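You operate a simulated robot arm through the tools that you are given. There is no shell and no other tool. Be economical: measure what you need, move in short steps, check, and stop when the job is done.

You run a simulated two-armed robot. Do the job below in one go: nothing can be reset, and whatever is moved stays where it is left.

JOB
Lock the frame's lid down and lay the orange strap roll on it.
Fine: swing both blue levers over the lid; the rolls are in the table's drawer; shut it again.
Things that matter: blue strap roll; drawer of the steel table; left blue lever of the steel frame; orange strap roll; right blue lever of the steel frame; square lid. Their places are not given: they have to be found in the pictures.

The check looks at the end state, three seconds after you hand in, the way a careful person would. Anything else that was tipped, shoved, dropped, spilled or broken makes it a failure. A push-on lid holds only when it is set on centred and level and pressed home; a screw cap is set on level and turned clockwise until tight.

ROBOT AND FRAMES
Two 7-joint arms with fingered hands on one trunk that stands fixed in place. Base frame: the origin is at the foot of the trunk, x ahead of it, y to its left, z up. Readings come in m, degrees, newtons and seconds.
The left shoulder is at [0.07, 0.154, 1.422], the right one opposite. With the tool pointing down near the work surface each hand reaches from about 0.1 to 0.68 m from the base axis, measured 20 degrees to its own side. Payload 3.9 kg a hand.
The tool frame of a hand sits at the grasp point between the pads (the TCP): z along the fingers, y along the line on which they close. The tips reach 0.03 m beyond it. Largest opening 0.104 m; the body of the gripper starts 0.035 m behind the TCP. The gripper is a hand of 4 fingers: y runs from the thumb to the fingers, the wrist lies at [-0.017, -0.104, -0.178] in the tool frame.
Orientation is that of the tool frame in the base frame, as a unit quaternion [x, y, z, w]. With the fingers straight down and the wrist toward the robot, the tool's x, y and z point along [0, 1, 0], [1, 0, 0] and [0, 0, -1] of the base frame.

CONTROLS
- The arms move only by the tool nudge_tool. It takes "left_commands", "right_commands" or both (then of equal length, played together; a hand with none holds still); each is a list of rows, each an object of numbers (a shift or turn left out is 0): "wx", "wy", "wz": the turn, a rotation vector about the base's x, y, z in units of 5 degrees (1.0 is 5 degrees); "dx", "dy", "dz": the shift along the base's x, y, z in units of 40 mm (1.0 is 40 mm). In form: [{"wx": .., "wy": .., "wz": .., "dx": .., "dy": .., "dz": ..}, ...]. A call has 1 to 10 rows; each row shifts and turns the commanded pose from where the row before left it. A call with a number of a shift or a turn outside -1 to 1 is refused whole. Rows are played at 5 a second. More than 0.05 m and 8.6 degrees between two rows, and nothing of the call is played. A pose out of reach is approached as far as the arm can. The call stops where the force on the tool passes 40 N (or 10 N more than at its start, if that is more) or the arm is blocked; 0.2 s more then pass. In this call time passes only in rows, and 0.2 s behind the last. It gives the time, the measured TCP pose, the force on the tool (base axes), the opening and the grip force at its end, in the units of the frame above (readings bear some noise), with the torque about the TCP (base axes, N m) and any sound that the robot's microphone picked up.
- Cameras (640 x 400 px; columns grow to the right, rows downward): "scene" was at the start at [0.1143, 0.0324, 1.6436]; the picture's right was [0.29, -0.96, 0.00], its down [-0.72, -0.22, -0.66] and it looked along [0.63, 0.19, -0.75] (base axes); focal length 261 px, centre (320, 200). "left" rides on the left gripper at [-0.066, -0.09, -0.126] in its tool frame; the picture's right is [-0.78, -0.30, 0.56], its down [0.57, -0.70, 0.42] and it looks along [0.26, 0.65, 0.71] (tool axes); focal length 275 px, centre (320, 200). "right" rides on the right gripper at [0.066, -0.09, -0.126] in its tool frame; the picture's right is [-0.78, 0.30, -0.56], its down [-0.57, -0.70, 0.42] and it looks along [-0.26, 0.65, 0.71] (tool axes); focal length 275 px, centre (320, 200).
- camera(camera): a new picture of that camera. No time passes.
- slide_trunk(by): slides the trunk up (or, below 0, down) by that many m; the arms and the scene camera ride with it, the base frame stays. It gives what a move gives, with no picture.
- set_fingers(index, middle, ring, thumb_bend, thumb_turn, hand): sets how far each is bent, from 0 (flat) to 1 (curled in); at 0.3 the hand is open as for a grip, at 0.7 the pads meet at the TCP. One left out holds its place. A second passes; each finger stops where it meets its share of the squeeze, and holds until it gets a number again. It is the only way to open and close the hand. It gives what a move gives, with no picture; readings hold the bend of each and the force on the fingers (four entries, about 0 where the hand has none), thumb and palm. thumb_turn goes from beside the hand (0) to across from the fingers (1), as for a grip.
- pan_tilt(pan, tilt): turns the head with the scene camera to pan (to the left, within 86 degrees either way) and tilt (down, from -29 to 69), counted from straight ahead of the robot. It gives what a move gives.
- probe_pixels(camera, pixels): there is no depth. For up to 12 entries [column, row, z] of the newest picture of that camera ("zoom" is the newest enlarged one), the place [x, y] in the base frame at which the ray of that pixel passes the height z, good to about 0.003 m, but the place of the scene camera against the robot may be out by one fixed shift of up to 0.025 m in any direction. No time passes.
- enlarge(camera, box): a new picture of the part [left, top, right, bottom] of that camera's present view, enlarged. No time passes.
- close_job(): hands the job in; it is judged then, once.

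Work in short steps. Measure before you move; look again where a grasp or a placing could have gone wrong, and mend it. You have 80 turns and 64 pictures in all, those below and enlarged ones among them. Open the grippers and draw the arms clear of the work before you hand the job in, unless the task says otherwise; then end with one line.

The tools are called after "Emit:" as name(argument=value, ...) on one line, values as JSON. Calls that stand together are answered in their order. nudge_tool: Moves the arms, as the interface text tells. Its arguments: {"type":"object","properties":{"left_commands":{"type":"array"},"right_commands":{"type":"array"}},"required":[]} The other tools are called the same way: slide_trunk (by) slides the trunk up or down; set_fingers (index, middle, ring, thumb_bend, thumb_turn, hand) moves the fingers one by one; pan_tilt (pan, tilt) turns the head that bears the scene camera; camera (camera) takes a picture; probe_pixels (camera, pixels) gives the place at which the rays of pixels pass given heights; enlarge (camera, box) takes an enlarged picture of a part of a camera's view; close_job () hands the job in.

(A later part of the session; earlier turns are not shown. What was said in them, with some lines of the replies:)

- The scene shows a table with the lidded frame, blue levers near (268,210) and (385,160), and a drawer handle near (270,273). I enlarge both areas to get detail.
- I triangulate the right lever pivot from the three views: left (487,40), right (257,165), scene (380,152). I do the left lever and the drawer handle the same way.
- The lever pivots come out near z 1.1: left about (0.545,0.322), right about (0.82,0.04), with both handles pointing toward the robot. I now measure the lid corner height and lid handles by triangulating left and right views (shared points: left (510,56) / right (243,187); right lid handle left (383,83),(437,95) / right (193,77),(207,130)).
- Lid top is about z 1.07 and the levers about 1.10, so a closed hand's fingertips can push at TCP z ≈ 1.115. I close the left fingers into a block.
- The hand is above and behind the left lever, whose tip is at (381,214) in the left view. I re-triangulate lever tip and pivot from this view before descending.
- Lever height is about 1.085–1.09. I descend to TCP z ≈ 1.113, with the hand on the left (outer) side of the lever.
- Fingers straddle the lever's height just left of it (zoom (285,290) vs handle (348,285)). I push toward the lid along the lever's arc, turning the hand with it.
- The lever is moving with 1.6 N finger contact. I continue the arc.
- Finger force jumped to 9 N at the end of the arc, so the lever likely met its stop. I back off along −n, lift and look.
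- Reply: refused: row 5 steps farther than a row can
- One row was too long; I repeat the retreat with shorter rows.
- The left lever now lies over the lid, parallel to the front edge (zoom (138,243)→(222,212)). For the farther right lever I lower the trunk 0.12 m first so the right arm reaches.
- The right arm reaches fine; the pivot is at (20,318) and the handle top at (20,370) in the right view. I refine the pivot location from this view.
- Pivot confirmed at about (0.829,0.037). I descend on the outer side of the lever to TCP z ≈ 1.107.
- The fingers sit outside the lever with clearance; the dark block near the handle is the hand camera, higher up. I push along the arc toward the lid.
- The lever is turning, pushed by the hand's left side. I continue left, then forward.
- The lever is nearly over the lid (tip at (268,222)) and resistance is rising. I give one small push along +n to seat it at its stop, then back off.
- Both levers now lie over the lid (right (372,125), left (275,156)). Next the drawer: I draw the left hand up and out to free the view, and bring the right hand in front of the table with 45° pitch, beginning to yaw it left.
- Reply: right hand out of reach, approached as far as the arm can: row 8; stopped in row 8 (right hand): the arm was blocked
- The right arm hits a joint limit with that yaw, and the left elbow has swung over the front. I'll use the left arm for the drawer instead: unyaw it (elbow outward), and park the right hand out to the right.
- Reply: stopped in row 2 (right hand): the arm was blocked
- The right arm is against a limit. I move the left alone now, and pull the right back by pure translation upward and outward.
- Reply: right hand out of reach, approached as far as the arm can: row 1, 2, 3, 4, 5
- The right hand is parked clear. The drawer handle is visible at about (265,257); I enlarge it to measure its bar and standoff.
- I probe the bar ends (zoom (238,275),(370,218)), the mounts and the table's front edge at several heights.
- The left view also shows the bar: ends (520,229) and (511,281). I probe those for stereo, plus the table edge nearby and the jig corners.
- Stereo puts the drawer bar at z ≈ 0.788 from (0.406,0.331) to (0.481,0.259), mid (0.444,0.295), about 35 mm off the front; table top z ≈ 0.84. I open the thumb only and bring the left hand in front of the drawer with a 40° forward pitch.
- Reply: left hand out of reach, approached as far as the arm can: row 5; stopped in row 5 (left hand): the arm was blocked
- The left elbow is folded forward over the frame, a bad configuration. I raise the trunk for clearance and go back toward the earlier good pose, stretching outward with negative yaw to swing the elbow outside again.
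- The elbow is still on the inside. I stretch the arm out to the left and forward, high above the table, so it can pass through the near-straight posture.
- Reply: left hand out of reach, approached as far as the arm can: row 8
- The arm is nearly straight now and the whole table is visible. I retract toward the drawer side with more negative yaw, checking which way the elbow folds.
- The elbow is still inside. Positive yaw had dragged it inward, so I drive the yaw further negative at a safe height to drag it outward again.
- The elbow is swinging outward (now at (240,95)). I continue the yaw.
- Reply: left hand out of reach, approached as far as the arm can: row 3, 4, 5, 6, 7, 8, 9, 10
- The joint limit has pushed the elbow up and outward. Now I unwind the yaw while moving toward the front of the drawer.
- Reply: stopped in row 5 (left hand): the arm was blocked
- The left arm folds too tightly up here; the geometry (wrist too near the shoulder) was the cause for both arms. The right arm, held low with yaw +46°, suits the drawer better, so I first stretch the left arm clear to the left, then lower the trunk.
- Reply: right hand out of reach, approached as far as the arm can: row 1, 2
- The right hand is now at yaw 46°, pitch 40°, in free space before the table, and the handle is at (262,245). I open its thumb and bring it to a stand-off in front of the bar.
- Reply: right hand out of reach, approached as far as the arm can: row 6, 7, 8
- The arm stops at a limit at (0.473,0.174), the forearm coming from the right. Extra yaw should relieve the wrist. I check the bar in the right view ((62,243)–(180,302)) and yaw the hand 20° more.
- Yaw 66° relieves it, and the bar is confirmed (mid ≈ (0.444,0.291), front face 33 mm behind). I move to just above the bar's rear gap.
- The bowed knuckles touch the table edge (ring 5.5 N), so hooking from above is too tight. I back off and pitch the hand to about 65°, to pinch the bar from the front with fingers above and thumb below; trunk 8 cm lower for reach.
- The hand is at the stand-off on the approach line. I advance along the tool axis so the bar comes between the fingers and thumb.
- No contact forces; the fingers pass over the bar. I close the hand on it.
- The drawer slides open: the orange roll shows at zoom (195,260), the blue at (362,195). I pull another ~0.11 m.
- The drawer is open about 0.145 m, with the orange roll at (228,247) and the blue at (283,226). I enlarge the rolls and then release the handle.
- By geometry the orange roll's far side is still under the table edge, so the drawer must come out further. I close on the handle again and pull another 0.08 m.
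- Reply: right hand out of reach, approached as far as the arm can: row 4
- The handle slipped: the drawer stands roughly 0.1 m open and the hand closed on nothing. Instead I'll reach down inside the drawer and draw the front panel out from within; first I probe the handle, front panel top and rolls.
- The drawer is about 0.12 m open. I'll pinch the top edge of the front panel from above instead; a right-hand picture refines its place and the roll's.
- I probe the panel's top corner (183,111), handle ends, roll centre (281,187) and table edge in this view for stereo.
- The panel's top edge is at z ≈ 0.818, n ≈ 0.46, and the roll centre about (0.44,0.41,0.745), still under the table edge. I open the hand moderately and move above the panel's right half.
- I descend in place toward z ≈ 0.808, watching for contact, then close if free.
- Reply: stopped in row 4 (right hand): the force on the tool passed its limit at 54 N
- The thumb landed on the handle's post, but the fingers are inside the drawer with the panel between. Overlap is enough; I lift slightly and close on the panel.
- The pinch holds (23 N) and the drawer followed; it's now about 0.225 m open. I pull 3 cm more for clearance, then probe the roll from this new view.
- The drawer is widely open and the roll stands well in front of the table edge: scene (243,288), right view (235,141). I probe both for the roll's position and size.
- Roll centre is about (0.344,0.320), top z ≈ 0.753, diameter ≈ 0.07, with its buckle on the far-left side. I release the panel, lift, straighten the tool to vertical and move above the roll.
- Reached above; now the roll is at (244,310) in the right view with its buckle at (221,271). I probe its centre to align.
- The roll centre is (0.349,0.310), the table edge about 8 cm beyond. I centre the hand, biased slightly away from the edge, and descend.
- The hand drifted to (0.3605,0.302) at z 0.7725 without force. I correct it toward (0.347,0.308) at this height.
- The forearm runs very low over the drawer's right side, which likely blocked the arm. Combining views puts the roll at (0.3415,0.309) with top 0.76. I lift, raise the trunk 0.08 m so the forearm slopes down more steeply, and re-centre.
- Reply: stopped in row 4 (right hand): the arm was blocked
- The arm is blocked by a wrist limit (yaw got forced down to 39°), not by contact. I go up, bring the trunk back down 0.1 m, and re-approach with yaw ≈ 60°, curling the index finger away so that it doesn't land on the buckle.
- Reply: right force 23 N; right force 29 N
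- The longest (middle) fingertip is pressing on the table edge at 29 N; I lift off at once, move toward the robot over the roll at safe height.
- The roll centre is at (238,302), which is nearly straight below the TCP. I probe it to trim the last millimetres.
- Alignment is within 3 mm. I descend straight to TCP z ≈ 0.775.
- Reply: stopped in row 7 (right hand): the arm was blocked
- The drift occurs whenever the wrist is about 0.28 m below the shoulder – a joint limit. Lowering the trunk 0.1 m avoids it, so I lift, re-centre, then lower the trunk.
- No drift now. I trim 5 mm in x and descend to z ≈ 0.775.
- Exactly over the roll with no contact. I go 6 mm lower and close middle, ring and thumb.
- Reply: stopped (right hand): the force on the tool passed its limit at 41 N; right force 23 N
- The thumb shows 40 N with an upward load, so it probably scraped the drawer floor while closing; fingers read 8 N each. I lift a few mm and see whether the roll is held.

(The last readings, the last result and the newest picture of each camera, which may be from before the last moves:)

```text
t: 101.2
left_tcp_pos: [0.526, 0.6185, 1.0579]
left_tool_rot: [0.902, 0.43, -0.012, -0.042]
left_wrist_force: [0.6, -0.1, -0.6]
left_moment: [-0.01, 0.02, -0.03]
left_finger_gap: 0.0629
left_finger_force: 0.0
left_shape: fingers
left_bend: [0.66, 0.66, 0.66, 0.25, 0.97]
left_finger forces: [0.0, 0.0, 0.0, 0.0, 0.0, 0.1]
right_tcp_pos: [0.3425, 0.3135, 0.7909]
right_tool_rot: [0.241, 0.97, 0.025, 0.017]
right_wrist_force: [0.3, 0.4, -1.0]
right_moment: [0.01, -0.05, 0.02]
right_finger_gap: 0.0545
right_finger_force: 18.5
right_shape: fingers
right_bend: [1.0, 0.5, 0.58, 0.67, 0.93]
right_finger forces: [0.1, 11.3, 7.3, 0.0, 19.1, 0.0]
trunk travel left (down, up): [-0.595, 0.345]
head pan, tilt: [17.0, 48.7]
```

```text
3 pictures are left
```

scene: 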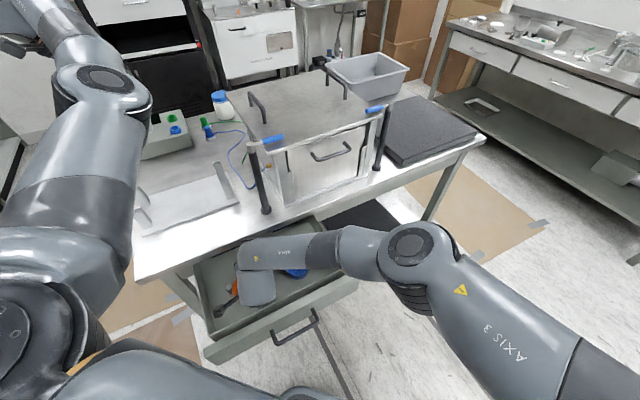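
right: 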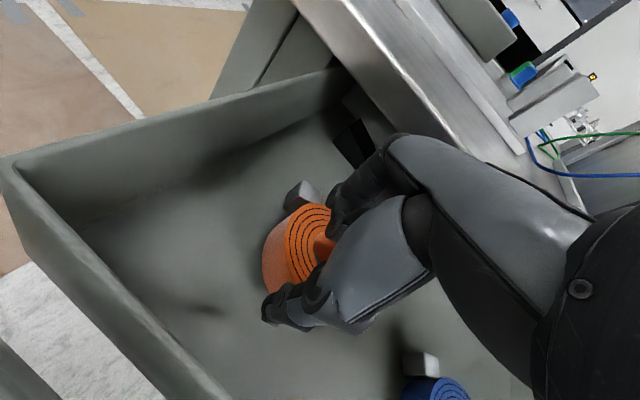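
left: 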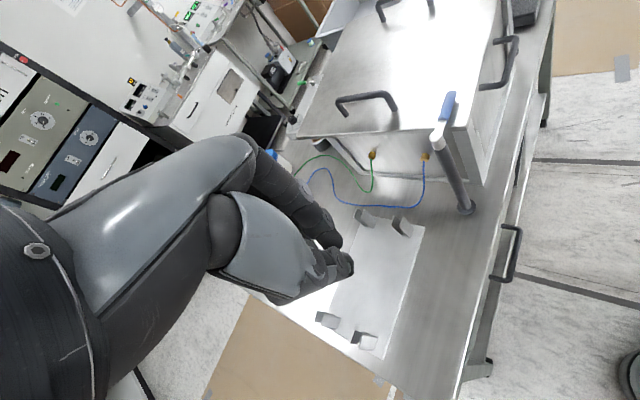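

The roll is held (18.6 N against 19.1 N) and off the floor. I lift it a little more, raise the trunk 0.16 m, then move it away along the table front.

Emit:
nudge_tool(right_commands=[{"dz": 0.5}, {"dz": 0.5}, {"dz": 0.5}])

Emit:
slide_trunk(by=0.18)

Emit:
nudge_tool(right_commands=[{"dx": 0.5, "dy": -0.5, "dz": 0.2}, {"dx": 0.5, "dy": -0.5, "dz": 0.3}, {"dx": 0.5, "dy": -0.5, "dz": 0.4}, {"dx": 0.5, "dy": -0.5, "dz": 0.5}, {"dx": 0.5, "dy": -0.5, "dz": 0.6}, {"dx": 0.4, "dy": -0.4, "dz": 0.7}, {"dx": 0.4, "dy": -0.2, "dz": 0.7}, {"dx": 0.4, "dz": 0.7}])

```text
t: 102.0
left_tcp_pos: [0.5265, 0.6171, 1.058]
left_tool_rot: [0.902, 0.43, -0.011, -0.042]
left_wrist_force: [0.1, -0.8, 0.6]
left_moment: [-0.03, 0.03, 0.04]
left_finger_gap: 0.0625
left_finger_force: 0.0
left_shape: fingers
left_bend: [0.66, 0.66, 0.66, 0.25, 0.97]
left_finger forces: [0.0, 0.1, 0.1, 0.1, 0.0, 0.0]
right_tcp_pos: [0.342, 0.3143, 0.8511]
right_tool_rot: [0.242, 0.97, 0.026, 0.017]
right_wrist_force: [0.3, 0.2, -1.9]
right_moment: [0.03, 0.02, 0.0]
right_finger_gap: 0.0547
right_finger_force: 18.8
right_shape: fingers
right_bend: [1.0, 0.5, 0.58, 0.67, 0.93]
right_finger forces: [0.1, 11.2, 7.3, 0.0, 19.0, 0.1]
trunk travel left (down, up): [-0.595, 0.345]
head pan, tilt: [17.0, 48.7]
```

```text
t: 104.0
left_tcp_pos: [0.5261, 0.6192, 1.2371]
left_tool_rot: [0.902, 0.43, -0.012, -0.042]
left_wrist_force: [0.9, -0.1, -0.6]
left_moment: [0.04, -0.01, 0.01]
left_finger_gap: 0.0627
left_finger_force: 0.1
left_shape: fingers
left_bend: [0.66, 0.66, 0.66, 0.25, 0.97]
left_finger forces: [0.1, 0.1, 0.0, 0.0, 0.0, 0.0]
right_tcp_pos: [0.341, 0.3128, 1.0313]
right_tool_rot: [0.24, 0.97, 0.026, 0.015]
right_wrist_force: [0.7, -0.3, -0.6]
right_moment: [-0.03, 0.0, -0.03]
right_finger_gap: 0.0544
right_finger_force: 19.1
right_shape: fingers
right_bend: [1.0, 0.5, 0.58, 0.67, 0.93]
right_finger forces: [0.0, 11.2, 7.3, 0.0, 19.2, 0.0]
trunk travel left (down, up): [-0.775, 0.165]
head pan, tilt: [17.0, 48.7]
```

```text
t: 105.8
left_tcp_pos: [0.5279, 0.6183, 1.2377]
left_tool_rot: [0.902, 0.43, -0.011, -0.042]
left_wrist_force: [0.1, -0.4, 0.1]
left_moment: [0.0, 0.04, -0.01]
left_finger_gap: 0.0627
left_finger_force: 0.1
left_shape: fingers
left_bend: [0.66, 0.66, 0.66, 0.25, 0.97]
left_finger forces: [0.1, 0.1, 0.0, 0.1, 0.0, 0.0]
right_tcp_pos: [0.4917, 0.1876, 1.1954]
right_tool_rot: [0.241, 0.97, 0.025, 0.017]
right_wrist_force: [-0.4, 0.9, -0.6]
right_moment: [-0.01, 0.01, 0.01]
right_finger_gap: 0.0542
right_finger_force: 18.8
right_shape: fingers
right_bend: [1.0, 0.5, 0.58, 0.67, 0.93]
right_finger forces: [0.1, 11.2, 7.5, 0.1, 18.9, 0.0]
trunk travel left (down, up): [-0.775, 0.165]
head pan, tilt: [17.0, 48.7]
```

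The grip stays steady. I carry the roll over the lid to about (0.695,0.212) at z ≈ 1.19 and look.

Emit:
nudge_tool(right_commands=[{"dx": 0.8, "dy": 0.1}, {"dx": 0.8, "dy": 0.1}, {"dx": 0.8, "dy": 0.1}, {"dx": 0.8, "dy": 0.1}, {"dx": 0.8, "dy": 0.1}, {"dx": 0.8, "dy": 0.12}, {"dx": 0.28}, {}])

Emit:
camera(camera="right")

```text
t: 107.6
left_tcp_pos: [0.5274, 0.6197, 1.2377]
left_tool_rot: [0.902, 0.43, -0.011, -0.042]
left_wrist_force: [-0.2, -0.3, -0.6]
left_moment: [0.04, 0.01, -0.04]
left_finger_gap: 0.0626
left_finger_force: 0.0
left_shape: fingers
left_bend: [0.66, 0.66, 0.66, 0.25, 0.97]
left_finger forces: [0.0, 0.0, 0.0, 0.0, 0.1, 0.1]
right_tcp_pos: [0.5212, 0.1931, 1.1945]
right_tool_rot: [0.242, 0.97, 0.027, 0.016]
right_wrist_force: [-0.4, 0.3, -1.5]
right_moment: [-0.02, 0.02, 0.01]
right_finger_gap: 0.0545
right_finger_force: 18.9
right_shape: fingers
right_bend: [1.0, 0.5, 0.58, 0.67, 0.93]
right_finger forces: [0.1, 11.0, 7.3, 0.0, 19.0, 0.0]
right hand out of reach, approached as far as the arm can: row 2, 3, 4, 5, 6, 7
trunk travel left (down, up): [-0.775, 0.165]
head pan, tilt: [17.0, 48.7]
```

```text
2 pictures are left
```

right: 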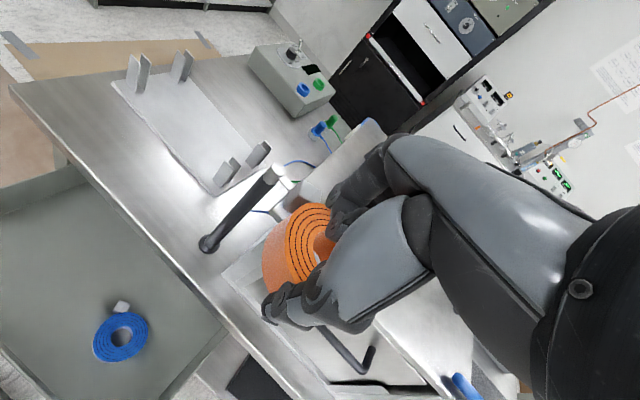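

The arm stopped at x = 0.521 – again a wrist limit at this yaw. With the target ahead still commanded, I turn the yaw back (−30°) so the arm can extend.

Emit:
nudge_tool(right_commands=[{"wz": -1}, {"wz": -1}, {"wz": -1}, {"wz": -1}, {"wz": -1}, {"wz": -1}, {}])

```text
t: 109.2
left_tcp_pos: [0.5267, 0.6181, 1.2386]
left_tool_rot: [0.902, 0.43, -0.01, -0.043]
left_wrist_force: [0.0, -0.5, -0.4]
left_moment: [-0.01, -0.02, -0.01]
left_finger_gap: 0.0626
left_finger_force: 0.0
left_shape: fingers
left_bend: [0.66, 0.66, 0.66, 0.25, 0.97]
left_finger forces: [0.0, 0.0, 0.0, 0.0, 0.0, 0.0]
right_tcp_pos: [0.5221, 0.1917, 1.1956]
right_tool_rot: [0.484, 0.874, 0.021, 0.022]
right_wrist_force: [-0.1, -0.3, -1.5]
right_moment: [0.01, -0.01, 0.0]
right_finger_gap: 0.0546
right_finger_force: 19.1
right_shape: fingers
right_bend: [1.0, 0.5, 0.58, 0.67, 0.93]
right_finger forces: [0.1, 11.1, 7.5, 0.1, 19.0, 0.0]
trunk travel left (down, up): [-0.775, 0.165]
head pan, tilt: [17.0, 48.7]
```

Now yaw is about 32° and no limit reported. I move on over the lid.

Emit:
nudge_tool(right_commands=[{"dx": 0.7, "dy": 0.08}, {"dx": 0.7, "dy": 0.08}, {"dx": 0.7, "dy": 0.08}, {"dx": 0.7, "dy": 0.08}, {"dx": 0.7, "dy": 0.08}, {"dx": 0.7, "dy": 0.08}, {}])

```text
t: 110.8
left_tcp_pos: [0.5265, 0.6186, 1.2377]
left_tool_rot: [0.902, 0.43, -0.01, -0.043]
left_wrist_force: [0.7, -0.2, 0.3]
left_moment: [-0.01, 0.0, -0.02]
left_finger_gap: 0.0627
left_finger_force: 0.0
left_shape: fingers
left_bend: [0.66, 0.66, 0.66, 0.25, 0.97]
left_finger forces: [0.0, 0.0, 0.0, 0.0, 0.0, 0.0]
right_tcp_pos: [0.6898, 0.2122, 1.1956]
right_tool_rot: [0.483, 0.875, 0.021, 0.023]
right_wrist_force: [0.7, -0.3, -1.1]
right_moment: [0.02, 0.04, -0.04]
right_finger_gap: 0.0542
right_finger_force: 18.9
right_shape: fingers
right_bend: [1.0, 0.5, 0.58, 0.67, 0.93]
right_finger forces: [0.0, 10.9, 7.7, 0.0, 19.1, 0.1]
trunk travel left (down, up): [-0.775, 0.165]
head pan, tilt: [17.0, 48.7]
```

At (0.690,0.212) the roll is over the free middle-front of the lid. I shift 2 cm deeper and descend close to the lid.

Emit:
nudge_tool(right_commands=[{"dx": 0.35, "dy": 0.35}, {"dz": -0.6}, {"dz": -0.6}, {"dz": -0.4}, {"dz": -0.2}, {}])

```text
t: 112.2
left_tcp_pos: [0.5272, 0.618, 1.2378]
left_tool_rot: [0.902, 0.43, -0.01, -0.042]
left_wrist_force: [0.2, -0.1, -0.6]
left_moment: [0.01, 0.04, 0.01]
left_finger_gap: 0.0626
left_finger_force: 0.1
left_shape: fingers
left_bend: [0.66, 0.66, 0.66, 0.25, 0.97]
left_finger forces: [0.1, 0.0, 0.1, 0.0, 0.0, 0.1]
right_tcp_pos: [0.6907, 0.2158, 1.1234]
right_tool_rot: [0.484, 0.875, 0.022, 0.022]
right_wrist_force: [0.9, -0.3, -2.8]
right_moment: [0.01, 0.01, 0.0]
right_finger_gap: 0.0544
right_finger_force: 19.1
right_shape: fingers
right_bend: [1.0, 0.5, 0.58, 0.67, 0.93]
right_finger forces: [0.0, 11.0, 7.6, 0.0, 19.1, 0.0]
right hand out of reach, approached as far as the arm can: row 1
trunk travel left (down, up): [-0.775, 0.165]
head pan, tilt: [17.0, 48.7]
```

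Near the lid with no contact yet. I go down in 3 mm steps.

Emit:
nudge_tool(right_commands=[{"dz": -0.08}, {"dz": -0.08}, {}])

Emit:
nudge_tool(right_commands=[{"dz": -0.07}, {}])

```text
t: 113.0
left_tcp_pos: [0.5261, 0.6178, 1.238]
left_tool_rot: [0.902, 0.43, -0.01, -0.043]
left_wrist_force: [-0.2, -0.1, 0.5]
left_moment: [0.02, 0.0, -0.01]
left_finger_gap: 0.0627
left_finger_force: 0.0
left_shape: fingers
left_bend: [0.66, 0.66, 0.66, 0.25, 0.97]
left_finger forces: [0.0, 0.0, 0.0, 0.0, 0.1, 0.0]
right_tcp_pos: [0.691, 0.2162, 1.117]
right_tool_rot: [0.485, 0.874, 0.022, 0.024]
right_wrist_force: [0.1, 0.1, 4.7]
right_moment: [-0.12, 0.21, 0.02]
right_finger_gap: 0.054
right_finger_force: 22.0
right_shape: fingers
right_bend: [1.0, 0.5, 0.58, 0.67, 0.93]
right_finger forces: [0.1, 11.3, 8.3, 0.1, 25.3, 0.0]
trunk travel left (down, up): [-0.775, 0.165]
head pan, tilt: [17.0, 48.7]
```

```text
t: 113.6
left_tcp_pos: [0.5246, 0.6164, 1.2386]
left_tool_rot: [0.902, 0.429, -0.01, -0.043]
left_wrist_force: [1.4, 0.4, -0.2]
left_moment: [0.02, -0.02, -0.03]
left_finger_gap: 0.0626
left_finger_force: 0.0
left_shape: fingers
left_bend: [0.66, 0.66, 0.66, 0.25, 0.97]
left_finger forces: [0.0, 0.0, 0.0, 0.0, 0.0, 0.0]
right_tcp_pos: [0.6889, 0.2156, 1.1186]
right_tool_rot: [0.486, 0.873, 0.024, 0.025]
right_wrist_force: [3.9, -0.7, 21.8]
right_moment: [-0.35, 0.76, 0.07]
right_finger_gap: 0.0539
right_finger_force: 33.2
right_shape: fingers
right_bend: [1.0, 0.49, 0.58, 0.69, 0.93]
right_finger forces: [0.0, 12.0, 9.8, 0.0, 45.0, 0.1]
trunk travel left (down, up): [-0.775, 0.165]
head pan, tilt: [17.0, 48.7]
```

Thumb/roll touch the lid (22 N). I ease up 3 mm and open the fingers to lay the roll down.

Emit:
nudge_tool(right_commands=[{"dz": 0.07}, {}])

Emit:
set_fingers(hand="right", middle=0.35, ring=0.35, thumb_bend=0.35)

Emit:
nudge_tool(right_commands=[{"dz": 0.4}, {"dz": 0.7}, {"dz": 0.8}, {"dx": -0.6, "dy": -0.6, "dz": 0.2}, {"dx": -0.6, "dy": -0.6}, {"dx": -0.6, "dy": -0.6}, {"dx": -0.6, "dy": -0.6}])

Emit:
camera(camera="scene")

```text
t: 114.2
left_tcp_pos: [0.5252, 0.6166, 1.2393]
left_tool_rot: [0.902, 0.43, -0.01, -0.042]
left_wrist_force: [-0.1, 0.3, -0.5]
left_moment: [0.02, 0.0, -0.01]
left_finger_gap: 0.0626
left_finger_force: 0.1
left_shape: fingers
left_bend: [0.66, 0.66, 0.66, 0.25, 0.97]
left_finger forces: [0.0, 0.1, 0.1, 0.0, 0.0, 0.0]
right_tcp_pos: [0.6895, 0.2168, 1.1186]
right_tool_rot: [0.484, 0.875, 0.021, 0.024]
right_wrist_force: [2.4, -1.7, 14.1]
right_moment: [-0.25, 0.51, 0.07]
right_finger_gap: 0.0535
right_finger_force: 29.1
right_shape: fingers
right_bend: [1.0, 0.49, 0.58, 0.69, 0.93]
right_finger forces: [0.0, 11.7, 9.5, 0.0, 37.0, 0.0]
trunk travel left (down, up): [-0.775, 0.165]
head pan, tilt: [17.0, 48.7]
```

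```text
t: 115.2
left_tcp_pos: [0.5274, 0.6176, 1.2392]
left_tool_rot: [0.902, 0.43, -0.012, -0.042]
left_wrist_force: [0.0, -0.2, 0.5]
left_moment: [-0.01, 0.0, 0.01]
left_finger_gap: 0.0626
left_finger_force: 0.1
left_shape: fingers
left_bend: [0.66, 0.66, 0.66, 0.25, 0.97]
left_finger forces: [0.0, 0.0, 0.0, 0.0, 0.1, 0.0]
right_tcp_pos: [0.691, 0.2176, 1.1162]
right_tool_rot: [0.484, 0.874, 0.02, 0.023]
right_wrist_force: [-0.7, 1.1, 0.9]
right_moment: [-0.02, 0.1, -0.03]
right_finger_gap: 0.0621
right_finger_force: 0.6
right_shape: fingers
right_bend: [1.0, 0.35, 0.35, 0.35, 0.97]
right_finger forces: [0.0, 0.1, 0.0, 0.0, 1.4, 0.0]
trunk travel left (down, up): [-0.775, 0.165]
head pan, tilt: [17.0, 48.7]
```

```text
t: 116.8
left_tcp_pos: [0.5245, 0.6158, 1.2381]
left_tool_rot: [0.902, 0.429, -0.011, -0.043]
left_wrist_force: [-0.2, -0.5, 0.5]
left_moment: [0.02, -0.01, 0.0]
left_finger_gap: 0.0625
left_finger_force: 0.0
left_shape: fingers
left_bend: [0.66, 0.66, 0.66, 0.25, 0.97]
left_finger forces: [0.0, 0.0, 0.0, 0.0, 0.0, 0.0]
right_tcp_pos: [0.5955, 0.1193, 1.2009]
right_tool_rot: [0.484, 0.874, 0.022, 0.022]
right_wrist_force: [-0.2, -1.1, -0.2]
right_moment: [0.03, 0.01, 0.0]
right_finger_gap: 0.0621
right_finger_force: 0.1
right_shape: fingers
right_bend: [1.0, 0.35, 0.35, 0.35, 0.97]
right_finger forces: [0.0, 0.0, 0.1, 0.0, 0.0, 0.0]
trunk travel left (down, up): [-0.775, 0.165]
head pan, tilt: [17.0, 48.7]
```

```text
1 pictures are left
```

scene: 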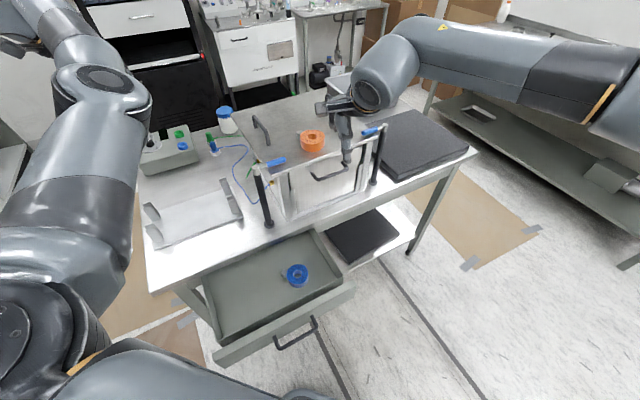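

The orange roll lies on the lid at (313,140), both levers are over it, and the drawer remains to be shut. I make a fist with the right hand, move it in front of the table, lower and pitch it forward.

Emit:
set_fingers(hand="right", index=0.7, middle=0.7, ring=0.7, thumb_bend=0.7)

Emit:
probe_pixels(camera="scene", pixels=[[277, 346, 0.787], [319, 322, 0.787], [215, 357, 0.817], [354, 287, 0.817], [313, 136, 1.1], [297, 272, 0.755]])

Emit:
nudge_tool(right_commands=[{"dx": -0.24, "dy": -0.56, "dz": -0.4, "wz": 0.75}, {"dx": -0.24, "dy": -0.56, "dz": -0.6, "wz": 0.75}, {"dx": -0.24, "dy": -0.56, "dz": -0.7, "wz": 0.75}, {"dx": -0.24, "dy": -0.56, "dz": -0.7, "wz": 0.75}, {"dx": -0.24, "dy": -0.56, "dz": -0.7, "wz": 0.75}, {"dx": -0.24, "dy": -0.56, "dz": -0.7, "wz": 0.75}, {"dx": -0.24, "dy": -0.56, "dz": -0.7, "wz": 0.75}, {"dx": -0.24, "dy": -0.56, "dz": -0.7, "wz": 0.75}])

Emit:
nudge_tool(right_commands=[{"wx": 0.883, "wy": -0.469}, {"wx": 0.883, "wy": -0.469}, {"wx": 0.883, "wy": -0.469}, {"wx": 0.883, "wy": -0.469}, {"wx": 0.883, "wy": -0.469}, {"wx": 0.883, "wy": -0.469}, {"wx": 0.883, "wy": -0.469}, {"wx": 0.883, "wy": -0.469}, {"wx": 0.883, "wy": -0.469}, {"wx": 0.883, "wy": -0.469}])

```text
t: 117.8
left_tcp_pos: [0.5268, 0.6195, 1.2378]
left_tool_rot: [0.902, 0.43, -0.011, -0.042]
left_wrist_force: [-0.5, 0.5, 0.1]
left_moment: [-0.01, -0.01, 0.0]
left_finger_gap: 0.0629
left_finger_force: 0.0
left_shape: fingers
left_bend: [0.66, 0.66, 0.66, 0.25, 0.97]
left_finger forces: [0.0, 0.0, 0.0, 0.0, 0.0, 0.0]
right_tcp_pos: [0.5963, 0.1214, 1.1994]
right_tool_rot: [0.484, 0.875, 0.021, 0.022]
right_wrist_force: [0.2, 0.3, -0.6]
right_moment: [0.01, -0.01, 0.02]
right_finger_gap: 0.0031
right_finger_force: 0.0
right_shape: fingers
right_bend: [0.7, 0.7, 0.7, 0.7, 0.97]
right_finger forces: [0.1, 0.0, 0.0, 0.0, 0.0, 0.0]
trunk travel left (down, up): [-0.775, 0.165]
head pan, tilt: [17.0, 48.7]
```

```text
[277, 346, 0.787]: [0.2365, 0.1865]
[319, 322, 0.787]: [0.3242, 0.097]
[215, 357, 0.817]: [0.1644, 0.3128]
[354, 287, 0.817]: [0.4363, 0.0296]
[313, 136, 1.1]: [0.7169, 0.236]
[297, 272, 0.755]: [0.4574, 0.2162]
```

```text
t: 119.6
left_tcp_pos: [0.5266, 0.6242, 1.2347]
left_tool_rot: [0.902, 0.43, -0.012, -0.04]
left_wrist_force: [-0.3, 0.5, -0.4]
left_moment: [-0.05, -0.01, 0.0]
left_finger_gap: 0.0626
left_finger_force: 0.0
left_shape: fingers
left_bend: [0.66, 0.66, 0.66, 0.25, 0.97]
left_finger forces: [0.0, 0.1, 0.1, 0.0, 0.1, 0.0]
right_tcp_pos: [0.5256, -0.0365, 1.0147]
right_tool_rot: [0.239, 0.97, 0.024, 0.017]
right_wrist_force: [-0.6, 0.5, 0.1]
right_moment: [0.0, 0.03, 0.01]
right_finger_gap: 0.0026
right_finger_force: 0.0
right_shape: fingers
right_bend: [0.7, 0.7, 0.7, 0.7, 0.97]
right_finger forces: [0.1, 0.1, 0.1, 0.0, 0.0, 0.0]
right hand out of reach, approached as far as the arm can: row 6, 7
trunk travel left (down, up): [-0.775, 0.165]
head pan, tilt: [17.0, 48.7]
```

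```text
t: 121.8
left_tcp_pos: [0.5279, 0.617, 1.2387]
left_tool_rot: [0.902, 0.43, -0.011, -0.042]
left_wrist_force: [-1.0, 0.6, -0.1]
left_moment: [-0.01, 0.03, -0.04]
left_finger_gap: 0.0627
left_finger_force: 0.1
left_shape: fingers
left_bend: [0.66, 0.66, 0.66, 0.25, 0.97]
left_finger forces: [0.0, 0.1, 0.0, 0.0, 0.1, 0.1]
right_tcp_pos: [0.5264, -0.0453, 1.013]
right_tool_rot: [0.219, 0.866, 0.434, 0.118]
right_wrist_force: [-0.2, -0.5, 0.1]
right_moment: [0.01, -0.01, 0.01]
right_finger_gap: 0.0028
right_finger_force: 0.1
right_shape: fingers
right_bend: [0.7, 0.7, 0.7, 0.7, 0.97]
right_finger forces: [0.0, 0.1, 0.0, 0.1, 0.1, 0.1]
trunk travel left (down, up): [-0.775, 0.165]
head pan, tilt: [17.0, 48.7]
```

The probes give panel front n ≈ 0.325 now, 0.55 when shut, so it closes flush. I lower the trunk 0.17 m and bring the fist in front of the panel right of the handle.

Emit:
slide_trunk(by=-0.17)

Emit:
nudge_tool(right_commands=[{"dx": -0.75, "dy": -0.55}, {"dx": -0.75, "dy": -0.55}, {"dx": -0.5, "dy": 0.6, "dz": -0.2}, {"dx": -0.55, "dy": 0.65, "dz": -0.3}, {"dx": -0.55, "dy": 0.65, "dz": -0.4}, {"dx": -0.55, "dy": 0.65, "dz": -0.3}, {}])

```text
t: 123.7
left_tcp_pos: [0.526, 0.6173, 1.0676]
left_tool_rot: [0.902, 0.43, -0.01, -0.043]
left_wrist_force: [-0.3, 0.0, 0.1]
left_moment: [-0.03, -0.01, 0.0]
left_finger_gap: 0.0627
left_finger_force: 0.1
left_shape: fingers
left_bend: [0.66, 0.66, 0.66, 0.25, 0.97]
left_finger forces: [0.1, 0.0, 0.1, 0.0, 0.0, 0.0]
right_tcp_pos: [0.5268, -0.0436, 0.843]
right_tool_rot: [0.219, 0.867, 0.433, 0.116]
right_wrist_force: [0.0, -0.1, -0.4]
right_moment: [-0.03, 0.01, -0.02]
right_finger_gap: 0.0026
right_finger_force: 0.1
right_shape: fingers
right_bend: [0.7, 0.7, 0.7, 0.7, 0.97]
right_finger forces: [0.0, 0.0, 0.0, 0.0, 0.0, 0.1]
trunk travel left (down, up): [-0.605, 0.335]
head pan, tilt: [17.0, 48.7]
```

```text
t: 125.3
left_tcp_pos: [0.527, 0.6178, 1.0678]
left_tool_rot: [0.902, 0.429, -0.011, -0.043]
left_wrist_force: [0.6, -0.6, -0.1]
left_moment: [0.01, -0.03, -0.03]
left_finger_gap: 0.0625
left_finger_force: 0.1
left_shape: fingers
left_bend: [0.66, 0.66, 0.66, 0.25, 0.97]
left_finger forces: [0.1, 0.1, 0.1, 0.0, 0.0, 0.0]
right_tcp_pos: [0.3796, 0.0163, 0.7948]
right_tool_rot: [0.22, 0.866, 0.434, 0.118]
right_wrist_force: [0.1, -0.8, 0.4]
right_moment: [-0.04, -0.04, 0.03]
right_finger_gap: 0.0028
right_finger_force: 0.1
right_shape: fingers
right_bend: [0.7, 0.7, 0.7, 0.7, 0.97]
right_finger forces: [0.0, 0.1, 0.0, 0.0, 0.1, 0.0]
trunk travel left (down, up): [-0.605, 0.335]
head pan, tilt: [17.0, 48.7]
```

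The fist is right in front of the panel (tip n ≈ 0.302). I push along +n.

Emit:
nudge_tool(right_commands=[{"dx": 0.5, "dy": 0.505}, {"dx": 0.5, "dy": 0.505}, {"dx": 0.5, "dy": 0.505}, {"dx": 0.5, "dy": 0.505}, {"dx": 0.5, "dy": 0.505}, {"dx": 0.5, "dy": 0.505}, {"dx": 0.5, "dy": 0.505}])

```text
t: 126.9
left_tcp_pos: [0.5265, 0.6187, 1.0663]
left_tool_rot: [0.902, 0.43, -0.011, -0.042]
left_wrist_force: [-0.3, -0.4, -0.2]
left_moment: [0.02, 0.01, 0.03]
left_finger_gap: 0.0628
left_finger_force: 0.2
left_shape: fingers
left_bend: [0.66, 0.66, 0.66, 0.25, 0.97]
left_finger forces: [0.1, 0.0, 0.0, 0.0, 0.1, 0.1]
right_tcp_pos: [0.5205, 0.1584, 0.7939]
right_tool_rot: [0.219, 0.867, 0.433, 0.116]
right_wrist_force: [0.1, -0.1, -0.8]
right_moment: [-0.03, -0.04, 0.0]
right_finger_gap: 0.0026
right_finger_force: 0.1
right_shape: fingers
right_bend: [0.7, 0.7, 0.7, 0.7, 0.97]
right_finger forces: [0.0, 0.1, 0.0, 0.0, 0.0, 0.0]
trunk travel left (down, up): [-0.605, 0.335]
head pan, tilt: [17.0, 48.7]
```

No force at the stop—the drawer may have coasted ahead. I continue in smaller steps until contact is felt.

Emit:
nudge_tool(right_commands=[{"dx": 0.25, "dy": 0.25}, {"dx": 0.25, "dy": 0.25}, {"dx": 0.2, "dy": 0.2}, {"dx": 0.15, "dy": 0.15}, {"dx": 0.1, "dy": 0.1}])

```text
t: 128.1
left_tcp_pos: [0.5246, 0.6145, 1.0723]
left_tool_rot: [0.902, 0.43, -0.009, -0.043]
left_wrist_force: [0.2, -0.6, 1.5]
left_moment: [0.0, 0.0, -0.03]
left_finger_gap: 0.0628
left_finger_force: 0.0
left_shape: fingers
left_bend: [0.66, 0.66, 0.66, 0.25, 0.97]
left_finger forces: [0.1, 0.1, 0.0, 0.0, 0.1, 0.0]
right_tcp_pos: [0.5547, 0.1903, 0.794]
right_tool_rot: [0.217, 0.866, 0.435, 0.117]
right_wrist_force: [-24.5, -22.8, 1.3]
right_moment: [0.86, -0.84, -0.44]
right_finger_gap: 0.003
right_finger_force: 17.5
right_shape: fingers
right_bend: [0.7, 0.7, 0.7, 0.7, 0.97]
right_finger forces: [0.0, 23.6, 10.7, 0.0, 0.0, 0.0]
trunk travel left (down, up): [-0.605, 0.335]
head pan, tilt: [17.0, 48.7]
```

Firm 33 N along −n at tip n ≈ 0.548, matching the shut position. I back off, raise everything, and take the last picture.

Emit:
nudge_tool(right_commands=[{"dx": -0.6, "dy": -0.6}, {"dx": -0.6, "dy": -0.6}, {"dx": -0.6, "dy": -0.7}, {"dx": -0.3, "dy": -0.9}, {"dx": 0.0, "dy": -1}, {"dx": 0.2, "dy": -1}])

Emit:
slide_trunk(by=0.18)

Emit:
set_fingers(hand="right", index=0.3, middle=0.3, ring=0.3, thumb_bend=0.3)

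Emit:
set_fingers(hand="left", index=0.3, middle=0.3, ring=0.3, thumb_bend=0.3)

Emit:
camera(camera="scene")

```text
t: 129.5
left_tcp_pos: [0.5272, 0.6176, 1.069]
left_tool_rot: [0.902, 0.43, -0.011, -0.044]
left_wrist_force: [-0.3, -0.3, 0.2]
left_moment: [0.05, -0.01, 0.0]
left_finger_gap: 0.0626
left_finger_force: 0.2
left_shape: fingers
left_bend: [0.66, 0.66, 0.66, 0.25, 0.97]
left_finger forces: [0.1, 0.1, 0.1, 0.1, 0.0, 0.1]
right_tcp_pos: [0.4793, 0.0008, 0.7945]
right_tool_rot: [0.218, 0.866, 0.434, 0.115]
right_wrist_force: [-0.3, -0.2, 0.3]
right_moment: [-0.02, 0.0, 0.01]
right_finger_gap: 0.0027
right_finger_force: 0.0
right_shape: fingers
right_bend: [0.7, 0.7, 0.7, 0.7, 0.97]
right_finger forces: [0.0, 0.0, 0.0, 0.0, 0.1, 0.1]
trunk travel left (down, up): [-0.605, 0.335]
head pan, tilt: [17.0, 48.7]
```

```text
t: 131.5
left_tcp_pos: [0.528, 0.6183, 1.2483]
left_tool_rot: [0.902, 0.429, -0.011, -0.042]
left_wrist_force: [-0.3, -0.4, -0.3]
left_moment: [0.02, 0.01, 0.01]
left_finger_gap: 0.0625
left_finger_force: 0.1
left_shape: fingers
left_bend: [0.66, 0.66, 0.66, 0.25, 0.97]
left_finger forces: [0.1, 0.0, 0.0, 0.0, 0.0, 0.0]
right_tcp_pos: [0.4818, 0.001, 0.9747]
right_tool_rot: [0.219, 0.867, 0.433, 0.117]
right_wrist_force: [-0.8, -0.7, 0.7]
right_moment: [-0.01, -0.02, -0.01]
right_finger_gap: 0.0027
right_finger_force: 0.1
right_shape: fingers
right_bend: [0.7, 0.7, 0.7, 0.7, 0.97]
right_finger forces: [0.0, 0.0, 0.1, 0.0, 0.1, 0.0]
trunk travel left (down, up): [-0.785, 0.155]
head pan, tilt: [17.0, 48.7]
```

```text
t: 132.5
left_tcp_pos: [0.5266, 0.6173, 1.2472]
left_tool_rot: [0.902, 0.43, -0.011, -0.043]
left_wrist_force: [0.2, 0.2, -0.5]
left_moment: [-0.01, 0.01, -0.02]
left_finger_gap: 0.0626
left_finger_force: 0.1
left_shape: fingers
left_bend: [0.66, 0.66, 0.66, 0.25, 0.97]
left_finger forces: [0.0, 0.0, 0.0, 0.1, 0.0, 0.0]
right_tcp_pos: [0.4811, 0.0002, 0.9759]
right_tool_rot: [0.22, 0.866, 0.433, 0.117]
right_wrist_force: [0.1, -0.2, -0.1]
right_moment: [0.02, -0.02, -0.01]
right_finger_gap: 0.1045
right_finger_force: 0.1
right_shape: fingers
right_bend: [0.3, 0.3, 0.3, 0.3, 0.97]
right_finger forces: [0.0, 0.0, 0.0, 0.0, 0.0, 0.1]
trunk travel left (down, up): [-0.785, 0.155]
head pan, tilt: [17.0, 48.7]
```

```text
t: 133.5
left_tcp_pos: [0.5261, 0.6165, 1.2479]
left_tool_rot: [0.902, 0.43, -0.011, -0.042]
left_wrist_force: [0.6, 0.0, -0.1]
left_moment: [0.02, -0.02, 0.02]
left_finger_gap: 0.1049
left_finger_force: 0.0
left_shape: fingers
left_bend: [0.3, 0.3, 0.3, 0.3, 0.97]
left_finger forces: [0.1, 0.1, 0.0, 0.1, 0.1, 0.0]
right_tcp_pos: [0.4815, 0.0013, 0.974]
right_tool_rot: [0.22, 0.866, 0.433, 0.117]
right_wrist_force: [0.8, 0.2, 1.0]
right_moment: [0.01, -0.01, -0.01]
right_finger_gap: 0.1045
right_finger_force: 0.2
right_shape: fingers
right_bend: [0.3, 0.3, 0.3, 0.3, 0.97]
right_finger forces: [0.0, 0.0, 0.0, 0.0, 0.0, 0.1]
trunk travel left (down, up): [-0.785, 0.155]
head pan, tilt: [17.0, 48.7]
```

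```text
0 pictures are left
```

scene: 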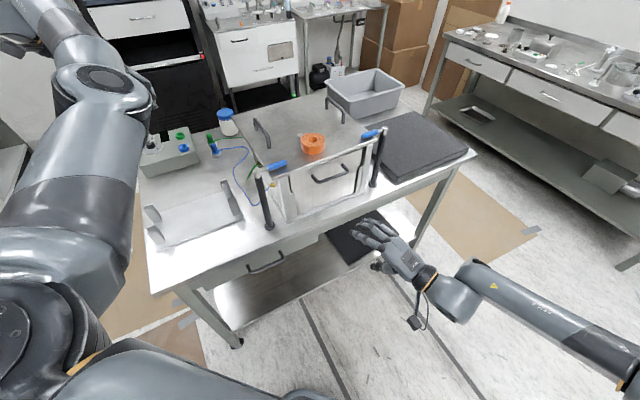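

The drawer looks shut with the handle at (265,264), the roll is on the lid and both levers are over it. I check the bar position numerically once.

Emit:
probe_pixels(camera="scene", pixels=[[250, 272, 0.787], [282, 259, 0.787], [266, 266, 0.787]])

```text
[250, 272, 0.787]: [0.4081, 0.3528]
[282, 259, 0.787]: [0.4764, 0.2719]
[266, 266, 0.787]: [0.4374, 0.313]
```

The bar is back at n ≈ 0.52, its original shut position. The arms are clear and the hands open, so I hand in.

Emit:
close_job()

```text
The job is handed in.
```

The job is handed in: both blue levers are swung over the lid, the orange strap roll lies on the lid, and the drawer is shut with the blue roll still inside.
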